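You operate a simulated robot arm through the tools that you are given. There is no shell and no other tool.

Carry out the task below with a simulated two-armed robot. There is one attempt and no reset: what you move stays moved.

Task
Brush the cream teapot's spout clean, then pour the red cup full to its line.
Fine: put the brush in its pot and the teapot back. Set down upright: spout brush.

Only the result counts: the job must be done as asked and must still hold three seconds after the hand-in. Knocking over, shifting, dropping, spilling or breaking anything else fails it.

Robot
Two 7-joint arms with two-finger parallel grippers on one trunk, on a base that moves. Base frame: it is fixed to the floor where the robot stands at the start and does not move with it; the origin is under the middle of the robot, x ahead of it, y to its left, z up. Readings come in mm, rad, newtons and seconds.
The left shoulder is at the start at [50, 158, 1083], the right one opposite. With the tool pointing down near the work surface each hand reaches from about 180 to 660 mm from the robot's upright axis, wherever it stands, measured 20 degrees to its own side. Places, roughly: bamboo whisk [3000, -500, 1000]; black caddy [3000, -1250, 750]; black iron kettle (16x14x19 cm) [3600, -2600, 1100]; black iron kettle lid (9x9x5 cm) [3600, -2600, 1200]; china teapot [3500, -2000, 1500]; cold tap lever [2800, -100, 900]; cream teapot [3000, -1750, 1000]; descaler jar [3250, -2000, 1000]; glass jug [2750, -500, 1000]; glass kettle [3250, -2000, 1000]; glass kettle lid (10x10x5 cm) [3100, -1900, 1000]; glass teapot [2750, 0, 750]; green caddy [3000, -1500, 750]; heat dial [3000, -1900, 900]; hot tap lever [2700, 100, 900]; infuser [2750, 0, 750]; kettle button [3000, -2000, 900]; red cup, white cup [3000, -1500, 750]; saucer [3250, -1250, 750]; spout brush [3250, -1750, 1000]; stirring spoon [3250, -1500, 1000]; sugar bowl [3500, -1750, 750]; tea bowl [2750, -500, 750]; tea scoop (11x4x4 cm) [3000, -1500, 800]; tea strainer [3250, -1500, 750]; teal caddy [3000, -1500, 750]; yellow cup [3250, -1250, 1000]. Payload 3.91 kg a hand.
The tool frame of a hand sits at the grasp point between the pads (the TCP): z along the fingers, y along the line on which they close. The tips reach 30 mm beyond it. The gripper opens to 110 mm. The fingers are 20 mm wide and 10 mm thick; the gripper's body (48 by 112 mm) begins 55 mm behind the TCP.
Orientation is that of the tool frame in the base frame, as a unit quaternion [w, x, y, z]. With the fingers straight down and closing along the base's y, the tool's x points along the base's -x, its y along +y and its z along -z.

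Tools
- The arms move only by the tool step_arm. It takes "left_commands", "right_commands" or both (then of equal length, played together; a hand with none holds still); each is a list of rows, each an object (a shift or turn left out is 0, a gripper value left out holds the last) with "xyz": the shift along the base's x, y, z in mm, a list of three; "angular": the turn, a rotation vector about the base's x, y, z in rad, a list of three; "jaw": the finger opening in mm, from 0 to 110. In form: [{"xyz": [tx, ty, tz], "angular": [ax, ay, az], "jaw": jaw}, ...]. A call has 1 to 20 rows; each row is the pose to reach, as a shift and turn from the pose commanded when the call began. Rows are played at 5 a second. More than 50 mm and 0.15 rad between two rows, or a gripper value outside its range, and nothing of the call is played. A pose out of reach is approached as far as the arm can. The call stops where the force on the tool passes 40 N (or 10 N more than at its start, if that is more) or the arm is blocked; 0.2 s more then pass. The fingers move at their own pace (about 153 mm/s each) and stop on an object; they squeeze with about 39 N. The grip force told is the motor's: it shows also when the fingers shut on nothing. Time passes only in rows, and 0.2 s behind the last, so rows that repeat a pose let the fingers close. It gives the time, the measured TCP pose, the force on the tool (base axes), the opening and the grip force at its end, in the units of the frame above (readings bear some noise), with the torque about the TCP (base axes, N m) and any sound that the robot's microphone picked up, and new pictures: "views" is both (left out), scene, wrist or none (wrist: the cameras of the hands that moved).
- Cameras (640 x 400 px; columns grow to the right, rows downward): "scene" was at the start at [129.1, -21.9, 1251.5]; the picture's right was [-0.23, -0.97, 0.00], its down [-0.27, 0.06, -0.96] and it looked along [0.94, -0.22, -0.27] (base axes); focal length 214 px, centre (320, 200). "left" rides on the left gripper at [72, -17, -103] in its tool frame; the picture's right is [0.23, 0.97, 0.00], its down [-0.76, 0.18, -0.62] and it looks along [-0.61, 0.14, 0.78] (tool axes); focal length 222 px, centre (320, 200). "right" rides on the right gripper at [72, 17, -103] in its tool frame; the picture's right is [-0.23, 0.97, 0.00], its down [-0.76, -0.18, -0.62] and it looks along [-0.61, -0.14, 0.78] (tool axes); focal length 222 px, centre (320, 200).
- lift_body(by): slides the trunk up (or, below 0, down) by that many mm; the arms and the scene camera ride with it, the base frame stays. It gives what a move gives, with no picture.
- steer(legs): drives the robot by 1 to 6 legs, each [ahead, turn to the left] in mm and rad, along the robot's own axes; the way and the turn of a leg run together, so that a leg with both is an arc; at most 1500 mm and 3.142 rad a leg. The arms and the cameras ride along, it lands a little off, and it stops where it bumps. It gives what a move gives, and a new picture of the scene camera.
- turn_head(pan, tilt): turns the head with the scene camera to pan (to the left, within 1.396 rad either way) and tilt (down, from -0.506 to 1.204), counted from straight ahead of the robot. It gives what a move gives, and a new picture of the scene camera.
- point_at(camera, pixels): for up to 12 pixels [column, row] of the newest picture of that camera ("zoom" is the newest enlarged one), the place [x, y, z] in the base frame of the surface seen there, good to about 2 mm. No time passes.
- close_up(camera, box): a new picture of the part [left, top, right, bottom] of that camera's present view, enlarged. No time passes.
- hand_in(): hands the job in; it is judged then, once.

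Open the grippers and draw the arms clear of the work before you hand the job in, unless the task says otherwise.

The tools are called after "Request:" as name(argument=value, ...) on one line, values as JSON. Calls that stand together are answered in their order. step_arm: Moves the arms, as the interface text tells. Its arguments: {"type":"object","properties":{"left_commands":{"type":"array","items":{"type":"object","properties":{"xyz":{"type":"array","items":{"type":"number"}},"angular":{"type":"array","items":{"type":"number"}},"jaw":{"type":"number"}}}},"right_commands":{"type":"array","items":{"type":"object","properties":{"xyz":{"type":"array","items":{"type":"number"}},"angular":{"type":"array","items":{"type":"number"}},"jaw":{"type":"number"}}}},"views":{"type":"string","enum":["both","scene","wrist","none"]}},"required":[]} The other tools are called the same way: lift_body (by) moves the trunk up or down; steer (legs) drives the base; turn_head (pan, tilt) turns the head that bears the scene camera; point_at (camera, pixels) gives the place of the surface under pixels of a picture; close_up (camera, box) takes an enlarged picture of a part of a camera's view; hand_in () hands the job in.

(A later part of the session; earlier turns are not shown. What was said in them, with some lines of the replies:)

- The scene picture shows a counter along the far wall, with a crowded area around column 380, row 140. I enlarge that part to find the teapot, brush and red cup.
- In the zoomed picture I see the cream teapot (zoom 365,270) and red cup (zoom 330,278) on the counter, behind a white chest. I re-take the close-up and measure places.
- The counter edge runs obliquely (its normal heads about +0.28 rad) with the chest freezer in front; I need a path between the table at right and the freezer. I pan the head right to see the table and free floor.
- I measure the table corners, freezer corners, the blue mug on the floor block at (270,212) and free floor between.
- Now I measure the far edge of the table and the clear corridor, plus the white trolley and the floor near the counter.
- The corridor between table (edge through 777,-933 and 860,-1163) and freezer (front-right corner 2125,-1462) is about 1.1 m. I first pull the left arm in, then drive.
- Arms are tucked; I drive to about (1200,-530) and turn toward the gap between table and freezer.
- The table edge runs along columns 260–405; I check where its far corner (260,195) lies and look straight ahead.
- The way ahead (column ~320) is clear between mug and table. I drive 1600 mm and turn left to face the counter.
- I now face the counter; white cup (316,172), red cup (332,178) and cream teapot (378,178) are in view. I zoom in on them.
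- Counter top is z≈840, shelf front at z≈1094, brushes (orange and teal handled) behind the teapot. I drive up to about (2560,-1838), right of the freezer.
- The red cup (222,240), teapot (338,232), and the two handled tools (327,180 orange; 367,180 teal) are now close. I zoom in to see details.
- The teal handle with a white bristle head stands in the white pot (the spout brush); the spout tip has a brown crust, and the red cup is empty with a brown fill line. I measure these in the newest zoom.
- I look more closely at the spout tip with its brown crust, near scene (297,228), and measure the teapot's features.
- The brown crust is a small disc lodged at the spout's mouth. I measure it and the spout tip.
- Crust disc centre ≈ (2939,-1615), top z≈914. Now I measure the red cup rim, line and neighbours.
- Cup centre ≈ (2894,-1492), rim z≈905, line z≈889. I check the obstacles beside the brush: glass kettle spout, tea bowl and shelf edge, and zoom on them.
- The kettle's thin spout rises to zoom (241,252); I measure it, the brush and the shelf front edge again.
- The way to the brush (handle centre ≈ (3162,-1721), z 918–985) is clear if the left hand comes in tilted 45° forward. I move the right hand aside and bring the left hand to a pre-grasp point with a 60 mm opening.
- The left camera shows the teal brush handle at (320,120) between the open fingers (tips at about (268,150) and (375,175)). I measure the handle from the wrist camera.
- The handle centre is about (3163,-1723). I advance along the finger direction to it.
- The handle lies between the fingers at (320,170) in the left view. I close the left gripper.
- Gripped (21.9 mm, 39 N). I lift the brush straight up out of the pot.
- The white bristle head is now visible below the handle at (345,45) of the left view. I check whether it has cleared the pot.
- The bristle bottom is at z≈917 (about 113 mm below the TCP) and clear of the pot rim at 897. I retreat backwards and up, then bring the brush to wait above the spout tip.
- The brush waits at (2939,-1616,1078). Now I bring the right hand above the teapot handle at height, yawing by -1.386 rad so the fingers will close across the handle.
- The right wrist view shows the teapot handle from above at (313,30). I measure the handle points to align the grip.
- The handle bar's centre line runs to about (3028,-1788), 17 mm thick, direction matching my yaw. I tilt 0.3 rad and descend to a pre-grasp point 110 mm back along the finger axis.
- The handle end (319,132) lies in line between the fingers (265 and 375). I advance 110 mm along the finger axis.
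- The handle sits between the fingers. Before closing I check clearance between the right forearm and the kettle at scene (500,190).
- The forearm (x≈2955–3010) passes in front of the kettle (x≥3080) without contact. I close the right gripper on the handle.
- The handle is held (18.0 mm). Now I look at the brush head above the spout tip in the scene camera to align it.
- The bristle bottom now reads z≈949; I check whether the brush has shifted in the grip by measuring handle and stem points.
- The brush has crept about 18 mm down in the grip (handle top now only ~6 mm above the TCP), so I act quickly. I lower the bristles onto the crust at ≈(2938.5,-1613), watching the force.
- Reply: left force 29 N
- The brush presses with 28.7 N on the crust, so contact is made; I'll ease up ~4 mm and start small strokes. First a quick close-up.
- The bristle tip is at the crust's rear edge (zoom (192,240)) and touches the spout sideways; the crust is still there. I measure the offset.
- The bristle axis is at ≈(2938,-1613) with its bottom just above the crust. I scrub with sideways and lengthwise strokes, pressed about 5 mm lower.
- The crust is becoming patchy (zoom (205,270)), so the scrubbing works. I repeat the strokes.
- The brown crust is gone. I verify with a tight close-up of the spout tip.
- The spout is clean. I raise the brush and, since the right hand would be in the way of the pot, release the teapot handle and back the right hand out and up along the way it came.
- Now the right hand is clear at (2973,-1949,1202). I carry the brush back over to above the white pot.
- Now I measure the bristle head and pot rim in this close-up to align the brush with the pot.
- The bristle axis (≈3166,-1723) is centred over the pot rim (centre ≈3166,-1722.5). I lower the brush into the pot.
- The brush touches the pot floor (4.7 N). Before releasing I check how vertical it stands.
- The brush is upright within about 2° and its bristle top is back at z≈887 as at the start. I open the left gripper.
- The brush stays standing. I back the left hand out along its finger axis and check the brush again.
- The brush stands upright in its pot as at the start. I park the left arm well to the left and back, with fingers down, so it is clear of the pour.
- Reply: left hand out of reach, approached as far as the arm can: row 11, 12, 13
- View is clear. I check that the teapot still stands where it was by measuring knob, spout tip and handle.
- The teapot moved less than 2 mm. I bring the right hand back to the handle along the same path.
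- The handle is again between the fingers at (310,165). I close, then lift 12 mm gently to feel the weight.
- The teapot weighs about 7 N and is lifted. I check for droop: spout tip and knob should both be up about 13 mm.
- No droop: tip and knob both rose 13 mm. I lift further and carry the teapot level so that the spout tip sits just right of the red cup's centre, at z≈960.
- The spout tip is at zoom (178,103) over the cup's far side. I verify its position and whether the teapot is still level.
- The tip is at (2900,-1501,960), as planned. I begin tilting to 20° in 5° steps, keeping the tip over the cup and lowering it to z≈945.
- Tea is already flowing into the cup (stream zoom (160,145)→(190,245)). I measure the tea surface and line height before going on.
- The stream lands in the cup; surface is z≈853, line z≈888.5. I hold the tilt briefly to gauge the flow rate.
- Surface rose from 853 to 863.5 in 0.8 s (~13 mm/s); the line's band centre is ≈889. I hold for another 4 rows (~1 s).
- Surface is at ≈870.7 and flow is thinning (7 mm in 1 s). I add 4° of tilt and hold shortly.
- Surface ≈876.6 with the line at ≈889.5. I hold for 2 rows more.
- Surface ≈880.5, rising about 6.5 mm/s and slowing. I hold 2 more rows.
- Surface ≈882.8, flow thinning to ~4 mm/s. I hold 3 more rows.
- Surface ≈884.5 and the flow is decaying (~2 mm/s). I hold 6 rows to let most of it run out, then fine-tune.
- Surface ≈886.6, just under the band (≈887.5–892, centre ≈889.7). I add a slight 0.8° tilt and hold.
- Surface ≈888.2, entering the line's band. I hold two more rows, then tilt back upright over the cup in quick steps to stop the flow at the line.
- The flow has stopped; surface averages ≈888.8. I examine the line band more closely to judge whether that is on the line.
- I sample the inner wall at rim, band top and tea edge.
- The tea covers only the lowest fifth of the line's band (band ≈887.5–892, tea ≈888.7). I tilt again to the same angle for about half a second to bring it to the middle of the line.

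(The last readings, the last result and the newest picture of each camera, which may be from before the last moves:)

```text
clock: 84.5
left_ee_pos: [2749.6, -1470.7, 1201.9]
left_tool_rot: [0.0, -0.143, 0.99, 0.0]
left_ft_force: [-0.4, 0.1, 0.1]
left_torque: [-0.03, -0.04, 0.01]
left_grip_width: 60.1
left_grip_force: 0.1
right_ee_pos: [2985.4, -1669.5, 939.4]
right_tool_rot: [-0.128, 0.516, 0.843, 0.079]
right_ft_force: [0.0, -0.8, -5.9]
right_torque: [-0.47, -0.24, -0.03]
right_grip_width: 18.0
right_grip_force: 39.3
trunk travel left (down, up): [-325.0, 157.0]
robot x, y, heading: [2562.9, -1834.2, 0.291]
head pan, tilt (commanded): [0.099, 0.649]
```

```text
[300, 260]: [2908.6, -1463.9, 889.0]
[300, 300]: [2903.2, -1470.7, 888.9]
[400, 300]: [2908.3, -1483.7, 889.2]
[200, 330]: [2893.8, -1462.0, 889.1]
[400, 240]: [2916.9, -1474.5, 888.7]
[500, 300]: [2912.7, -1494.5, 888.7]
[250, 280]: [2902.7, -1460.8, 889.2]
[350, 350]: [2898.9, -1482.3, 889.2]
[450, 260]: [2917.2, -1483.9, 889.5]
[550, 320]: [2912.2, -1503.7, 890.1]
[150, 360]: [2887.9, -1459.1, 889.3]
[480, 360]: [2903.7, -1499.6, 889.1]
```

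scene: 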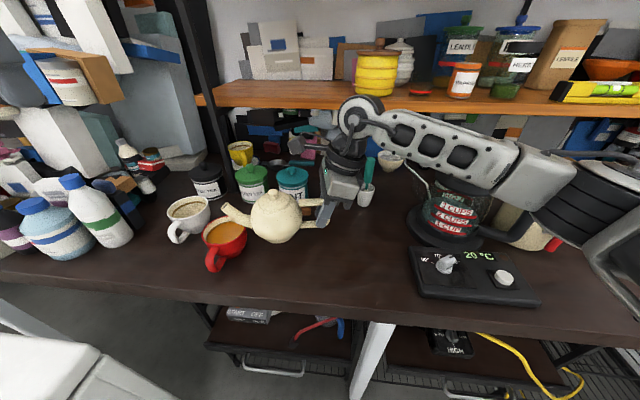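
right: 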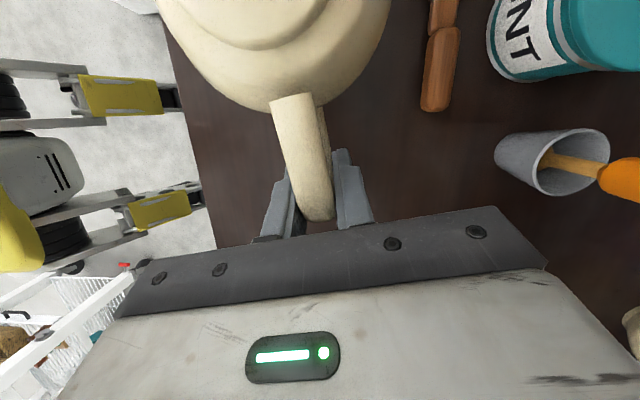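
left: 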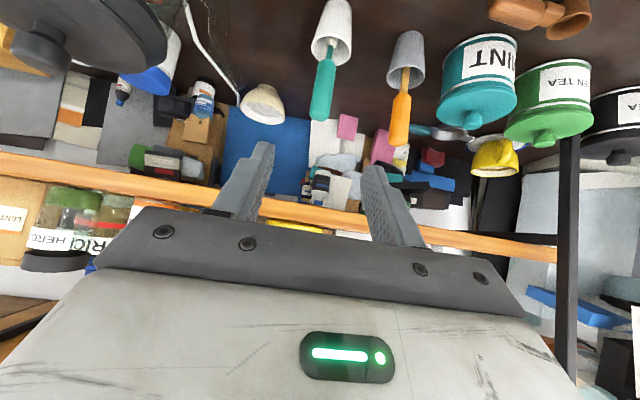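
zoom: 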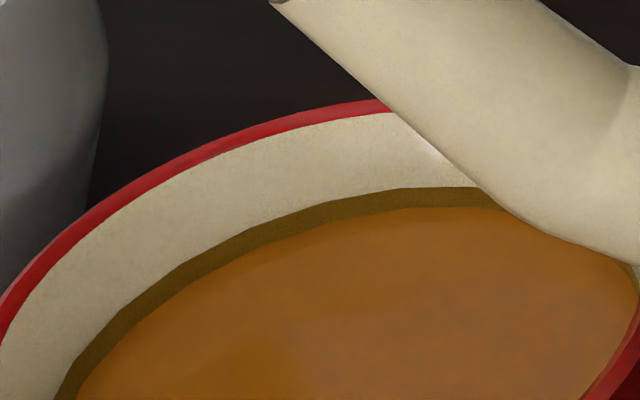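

The tea surface is ≈889.2, within the line band, and no drip is visible. I carry the teapot back over its original spot, stopping about 12 mm above the counter.

Request:
step_arm(right_commands=[{"xyz": [3, -8, 0]}, {"xyz": [7.3, -20, 0]}, {"xyz": [14.5, -39.5, 0]}, {"xyz": [21.9, -59, 0]}, {"xyz": [29.2, -79, 0]}, {"xyz": [36.5, -99, 0]}, {"xyz": [41, -111, 0]}, {"xyz": [43.8, -118.5, 0]}, {"xyz": [43.8, -118.5, -12]}, {"xyz": [43.8, -118.5, -24]}, {"xyz": [43.8, -118.5, -34]}, {"xyz": [43.8, -118.5, -34]}], views="both")

Request:
close_up(camera="scene", box=[290, 195, 400, 265])

Request:
point_at(camera="zoom", pixels=[[22, 145], [8, 172], [292, 72], [60, 215], [275, 345], [430, 130], [430, 245]])

```text
clock: 87.1
left_ee_pos: [2747.9, -1471.3, 1201.2]
left_tool_rot: [0.0, -0.143, 0.99, 0.0]
left_ft_force: [-0.5, -0.8, -0.8]
left_torque: [0.02, -0.02, 0.0]
left_grip_width: 60.2
left_grip_force: 0.1
right_ee_pos: [3028.6, -1788.0, 906.3]
right_tool_rot: [-0.127, 0.517, 0.843, 0.079]
right_ft_force: [0.1, -1.1, -5.5]
right_torque: [-0.43, -0.23, 0.02]
right_grip_width: 17.8
right_grip_force: 39.0
trunk travel left (down, up): [-325.0, 157.0]
robot x, y, heading: [2560.5, -1835.9, 0.294]
head pan, tilt (commanded): [0.099, 0.649]
```

scene: 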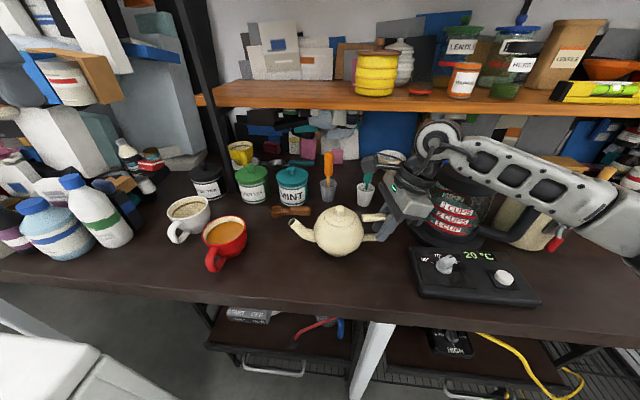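
right: 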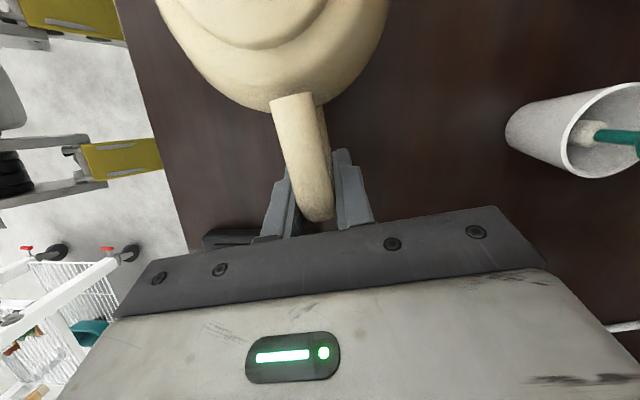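

```text
5.71 times, centred on (345, 230) of scene
```

zoom: 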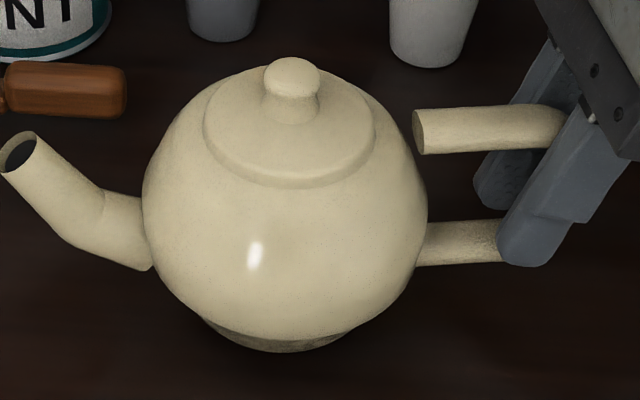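

```text
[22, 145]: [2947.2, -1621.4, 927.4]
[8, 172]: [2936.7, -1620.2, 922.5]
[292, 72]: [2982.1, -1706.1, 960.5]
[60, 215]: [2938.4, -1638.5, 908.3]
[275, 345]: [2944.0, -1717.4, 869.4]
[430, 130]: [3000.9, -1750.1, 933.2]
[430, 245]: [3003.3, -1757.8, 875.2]
```

The picture matches the earlier lifted pose, so the teapot has not slipped. I lower it the last ~13 mm to the counter.

Request:
step_arm(right_commands=[{"xyz": [0, 0, -5]}, {"xyz": [0, 0, -9]}, {"xyz": [0, 0, -11.5]}, {"xyz": [0, 0, -13]}, {"xyz": [0, 0, -13]}], views="scene")

Request:
close_up(camera="scene", box=[290, 195, 400, 265])

Request:
point_at(camera="zoom", pixels=[[282, 105], [270, 240], [20, 175], [80, 240], [430, 160], [430, 275], [270, 365], [140, 240]])

```text
clock: 88.3
left_ee_pos: [2748.5, -1470.4, 1201.9]
left_tool_rot: [0.0, -0.143, 0.99, 0.0]
left_ft_force: [-0.1, 0.6, 0.5]
left_torque: [0.0, 0.01, 0.0]
left_grip_width: 60.1
left_grip_force: 0.1
right_ee_pos: [3028.6, -1788.9, 893.5]
right_tool_rot: [-0.127, 0.518, 0.842, 0.079]
right_ft_force: [0.0, 0.3, -5.9]
right_torque: [-0.48, -0.22, -0.02]
right_grip_width: 18.2
right_grip_force: 39.4
trunk travel left (down, up): [-325.0, 157.0]
robot x, y, heading: [2558.6, -1834.8, 0.289]
head pan, tilt (commanded): [0.099, 0.649]
```

scene: 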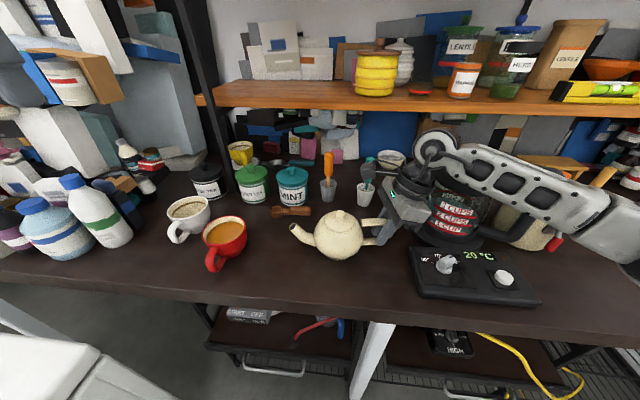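

```text
5.71 times, centred on (345, 230) of scene
```

zoom: 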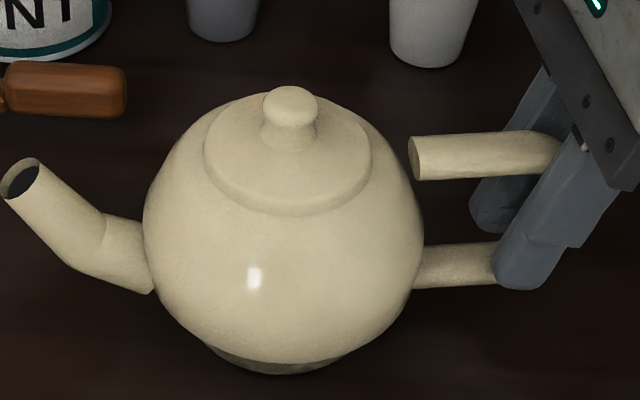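

```text
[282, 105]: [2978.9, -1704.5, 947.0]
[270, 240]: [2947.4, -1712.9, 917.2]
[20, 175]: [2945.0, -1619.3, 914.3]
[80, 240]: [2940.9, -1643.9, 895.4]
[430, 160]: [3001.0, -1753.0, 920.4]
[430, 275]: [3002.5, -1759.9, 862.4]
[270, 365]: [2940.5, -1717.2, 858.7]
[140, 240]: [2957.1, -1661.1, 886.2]
```

The hand still carries 5.9 N and the TCP is ~3 mm above the grasp height, so I lower in 1 mm steps until the weight comes off.

Request:
step_arm(right_commands=[{"xyz": [0, 0, -1]}, {"xyz": [0, 0, -2]}, {"xyz": [0, 0, -2]}], views="none")

```text
clock: 89.1
left_ee_pos: [2748.4, -1471.0, 1202.2]
left_tool_rot: [0.001, -0.143, 0.99, 0.001]
left_ft_force: [-0.4, -0.6, -1.2]
left_torque: [0.0, -0.01, 0.02]
left_grip_width: 59.8
left_grip_force: 0.2
right_ee_pos: [3027.9, -1788.3, 891.6]
right_tool_rot: [-0.128, 0.517, 0.843, 0.079]
right_ft_force: [0.8, -0.7, -1.6]
right_torque: [-0.2, 0.07, 0.08]
right_grip_width: 17.9
right_grip_force: 39.5
trunk travel left (down, up): [-325.0, 157.0]
robot x, y, heading: [2557.7, -1833.0, 0.291]
head pan, tilt (commanded): [0.099, 0.649]
```

The load dropped to 1.6 N, so the base is touching the counter. I lower 0.5 mm more and open the fingers.

Request:
step_arm(right_commands=[{"xyz": [0, 0, -0.6]}, {"xyz": [0, 0, -0.6]}, {"xyz": [0, 0, -0.6], "jaw": 40}, {"xyz": [0, 0, -0.6], "jaw": 60}, {"xyz": [0, 0, -0.6], "jaw": 60}, {"xyz": [0, 0, -0.6], "jaw": 60}], views="both")

```text
clock: 90.5
left_ee_pos: [2749.0, -1471.7, 1202.6]
left_tool_rot: [0.001, -0.143, 0.99, 0.001]
left_ft_force: [0.3, 0.6, -0.2]
left_torque: [-0.02, -0.01, -0.01]
left_grip_width: 60.2
left_grip_force: 0.0
right_ee_pos: [3026.4, -1788.6, 890.2]
right_tool_rot: [-0.128, 0.518, 0.842, 0.079]
right_ft_force: [-0.2, 0.0, 0.2]
right_torque: [0.01, -0.02, 0.02]
right_grip_width: 59.8
right_grip_force: 0.0
trunk travel left (down, up): [-325.0, 157.0]
robot x, y, heading: [2560.4, -1835.4, 0.288]
head pan, tilt (commanded): [0.099, 0.649]
```

scene: 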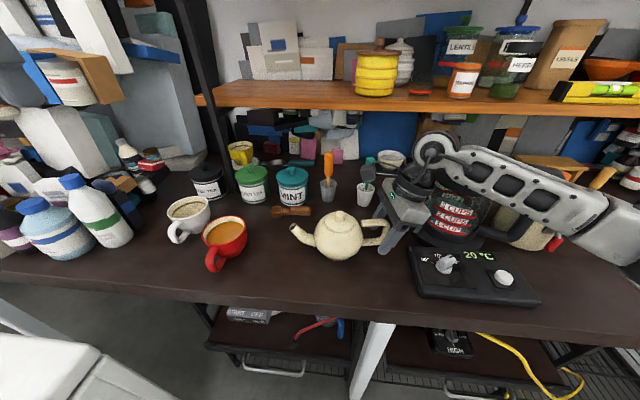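
right: 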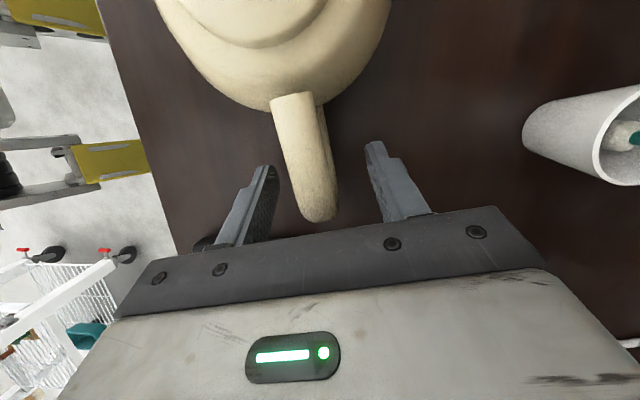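

The teapot stands released with the fingers clear of the handle. I retract the right hand along the same path as before.

Request:
step_arm(right_commands=[{"xyz": [3.7, -7.3, 26.2], "jaw": 60}, {"xyz": [7.4, -14.6, 52.5], "jaw": 60}, {"xyz": [11, -21.9, 78.8], "jaw": 60}, {"xyz": [14.7, -29, 105], "jaw": 60}, {"xyz": [14, -30, 150], "jaw": 60}, {"xyz": [10, -45, 195], "jaw": 60}, {"xyz": [0, -70, 235], "jaw": 60}, {"xyz": [-15, -100, 265], "jaw": 60}, {"xyz": [-35, -130, 290], "jaw": 60}, {"xyz": [-55, -160, 310], "jaw": 60}, {"xyz": [-55, -160, 310], "jaw": 100}], views="scene")

Request:
close_up(camera="scene", box=[290, 195, 400, 265])

Request:
point_at(camera="zoom", pixels=[[282, 105], [270, 240], [20, 175], [80, 240], [430, 160], [540, 150], [555, 210], [500, 268], [430, 275], [270, 365], [140, 240]])

Request:
close_up(camera="scene", box=[195, 140, 415, 275])

Request:
close_up(camera="scene", box=[195, 205, 255, 255])

```text
clock: 92.9
left_ee_pos: [2748.8, -1471.7, 1201.7]
left_tool_rot: [-0.001, -0.143, 0.99, 0.001]
left_ft_force: [0.2, 0.2, 0.8]
left_torque: [0.03, -0.02, 0.0]
left_grip_width: 60.0
left_grip_force: 0.0
right_ee_pos: [2972.9, -1950.2, 1199.7]
right_tool_rot: [-0.128, 0.516, 0.843, 0.08]
right_ft_force: [0.3, 0.3, 0.5]
right_torque: [-0.01, -0.02, -0.01]
right_grip_width: 100.1
right_grip_force: 0.1
trunk travel left (down, up): [-325.0, 157.0]
robot x, y, heading: [2561.0, -1837.4, 0.29]
head pan, tilt (commanded): [0.099, 0.649]
```

scene: 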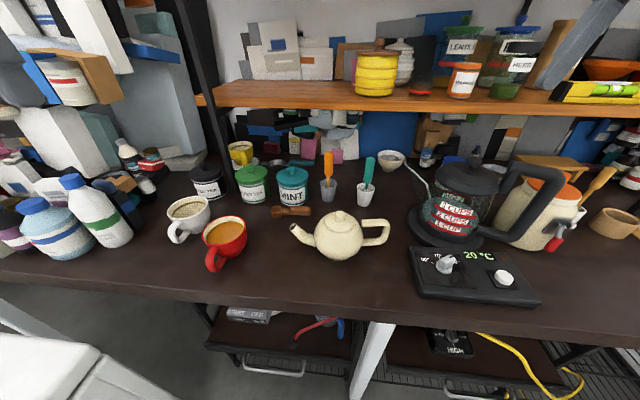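

```text
5.71 times, centred on (345, 230) of scene
```

zoom: 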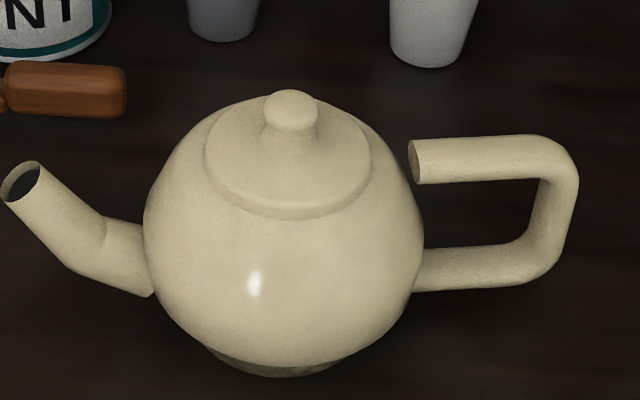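

```text
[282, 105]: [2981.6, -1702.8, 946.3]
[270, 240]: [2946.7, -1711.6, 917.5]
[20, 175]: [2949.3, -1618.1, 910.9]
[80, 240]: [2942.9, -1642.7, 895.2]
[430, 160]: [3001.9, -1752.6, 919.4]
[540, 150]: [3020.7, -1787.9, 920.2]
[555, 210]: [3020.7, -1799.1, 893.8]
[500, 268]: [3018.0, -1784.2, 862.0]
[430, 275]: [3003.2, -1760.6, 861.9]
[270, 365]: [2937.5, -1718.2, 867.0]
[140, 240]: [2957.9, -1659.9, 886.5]
```

```text
2.91 times, centred on (305, 208) of scene
```

zoom: 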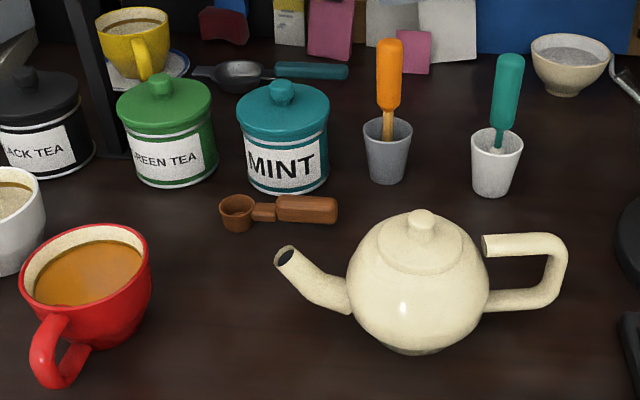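

```text
8.00 times, centred on (225, 230) of scene
```

zoom: 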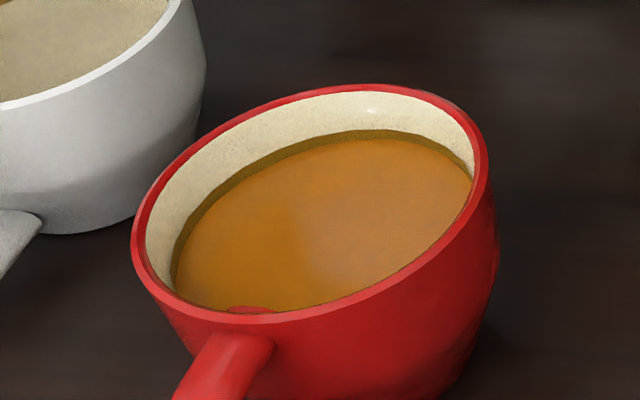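

The cup is filled to its line, the teapot is back within ~2 mm, the spout is clean and the brush stands in its pot. I open the left gripper fully as a last step.

Request:
step_arm(left_commands=[{"jaw": 100}, {"jaw": 100}, {"jaw": 100}], views="scene")

```text
clock: 93.7
left_ee_pos: [2748.1, -1471.9, 1201.4]
left_tool_rot: [0.001, -0.144, 0.99, 0.0]
left_ft_force: [0.3, -0.1, -0.5]
left_torque: [-0.01, 0.02, -0.01]
left_grip_width: 100.1
left_grip_force: 0.0
right_ee_pos: [2973.7, -1950.1, 1199.1]
right_tool_rot: [-0.128, 0.517, 0.843, 0.08]
right_ft_force: [0.2, 0.5, 0.1]
right_torque: [-0.01, 0.01, 0.04]
right_grip_width: 100.2
right_grip_force: 0.0
trunk travel left (down, up): [-325.0, 157.0]
robot x, y, heading: [2558.7, -1832.5, 0.289]
head pan, tilt (commanded): [0.099, 0.649]
```

scene: 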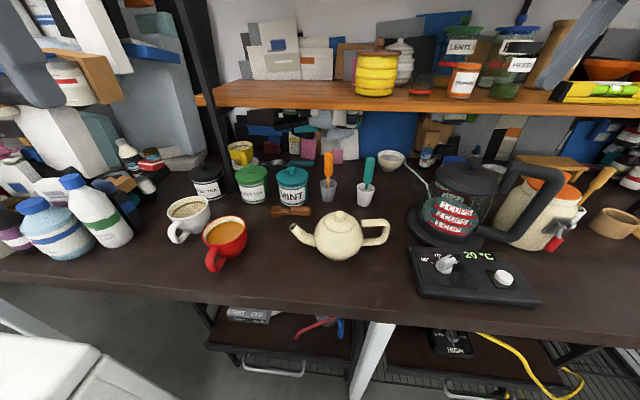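

Both grippers are open and clear of the work. The scene shows the full red cup (224,232), the teapot back (338,235) and the brush in its pot (367,180), so I hand in.

Request:
hand_in()

```text
The job is handed in.
```

The job is done and handed in; I haven't seen the judging result.

- **Spout:** I scrubbed it with the teal-handled spout brush until the brown crust was gone. The last close-up showed the spout clean.
- **Brush:** It is standing upright in its white pot, as it was at the start.
- **Red cup:** The tea surface settled at about z 889.2. That is inside the band of the fill line, which runs from about 887.5 to 892, and slightly below its middle. I saw no spill.
- **Teapot:** It is back on the counter within about 2 mm of where it started, with no sign it slipped in the grip.

The brush crept about 18 mm down in the gripper while I held it, but I got it back into the pot without trouble. As far as the pictures and readings show, nothing else on the counter was moved. Both grippers are open and clear of the work.
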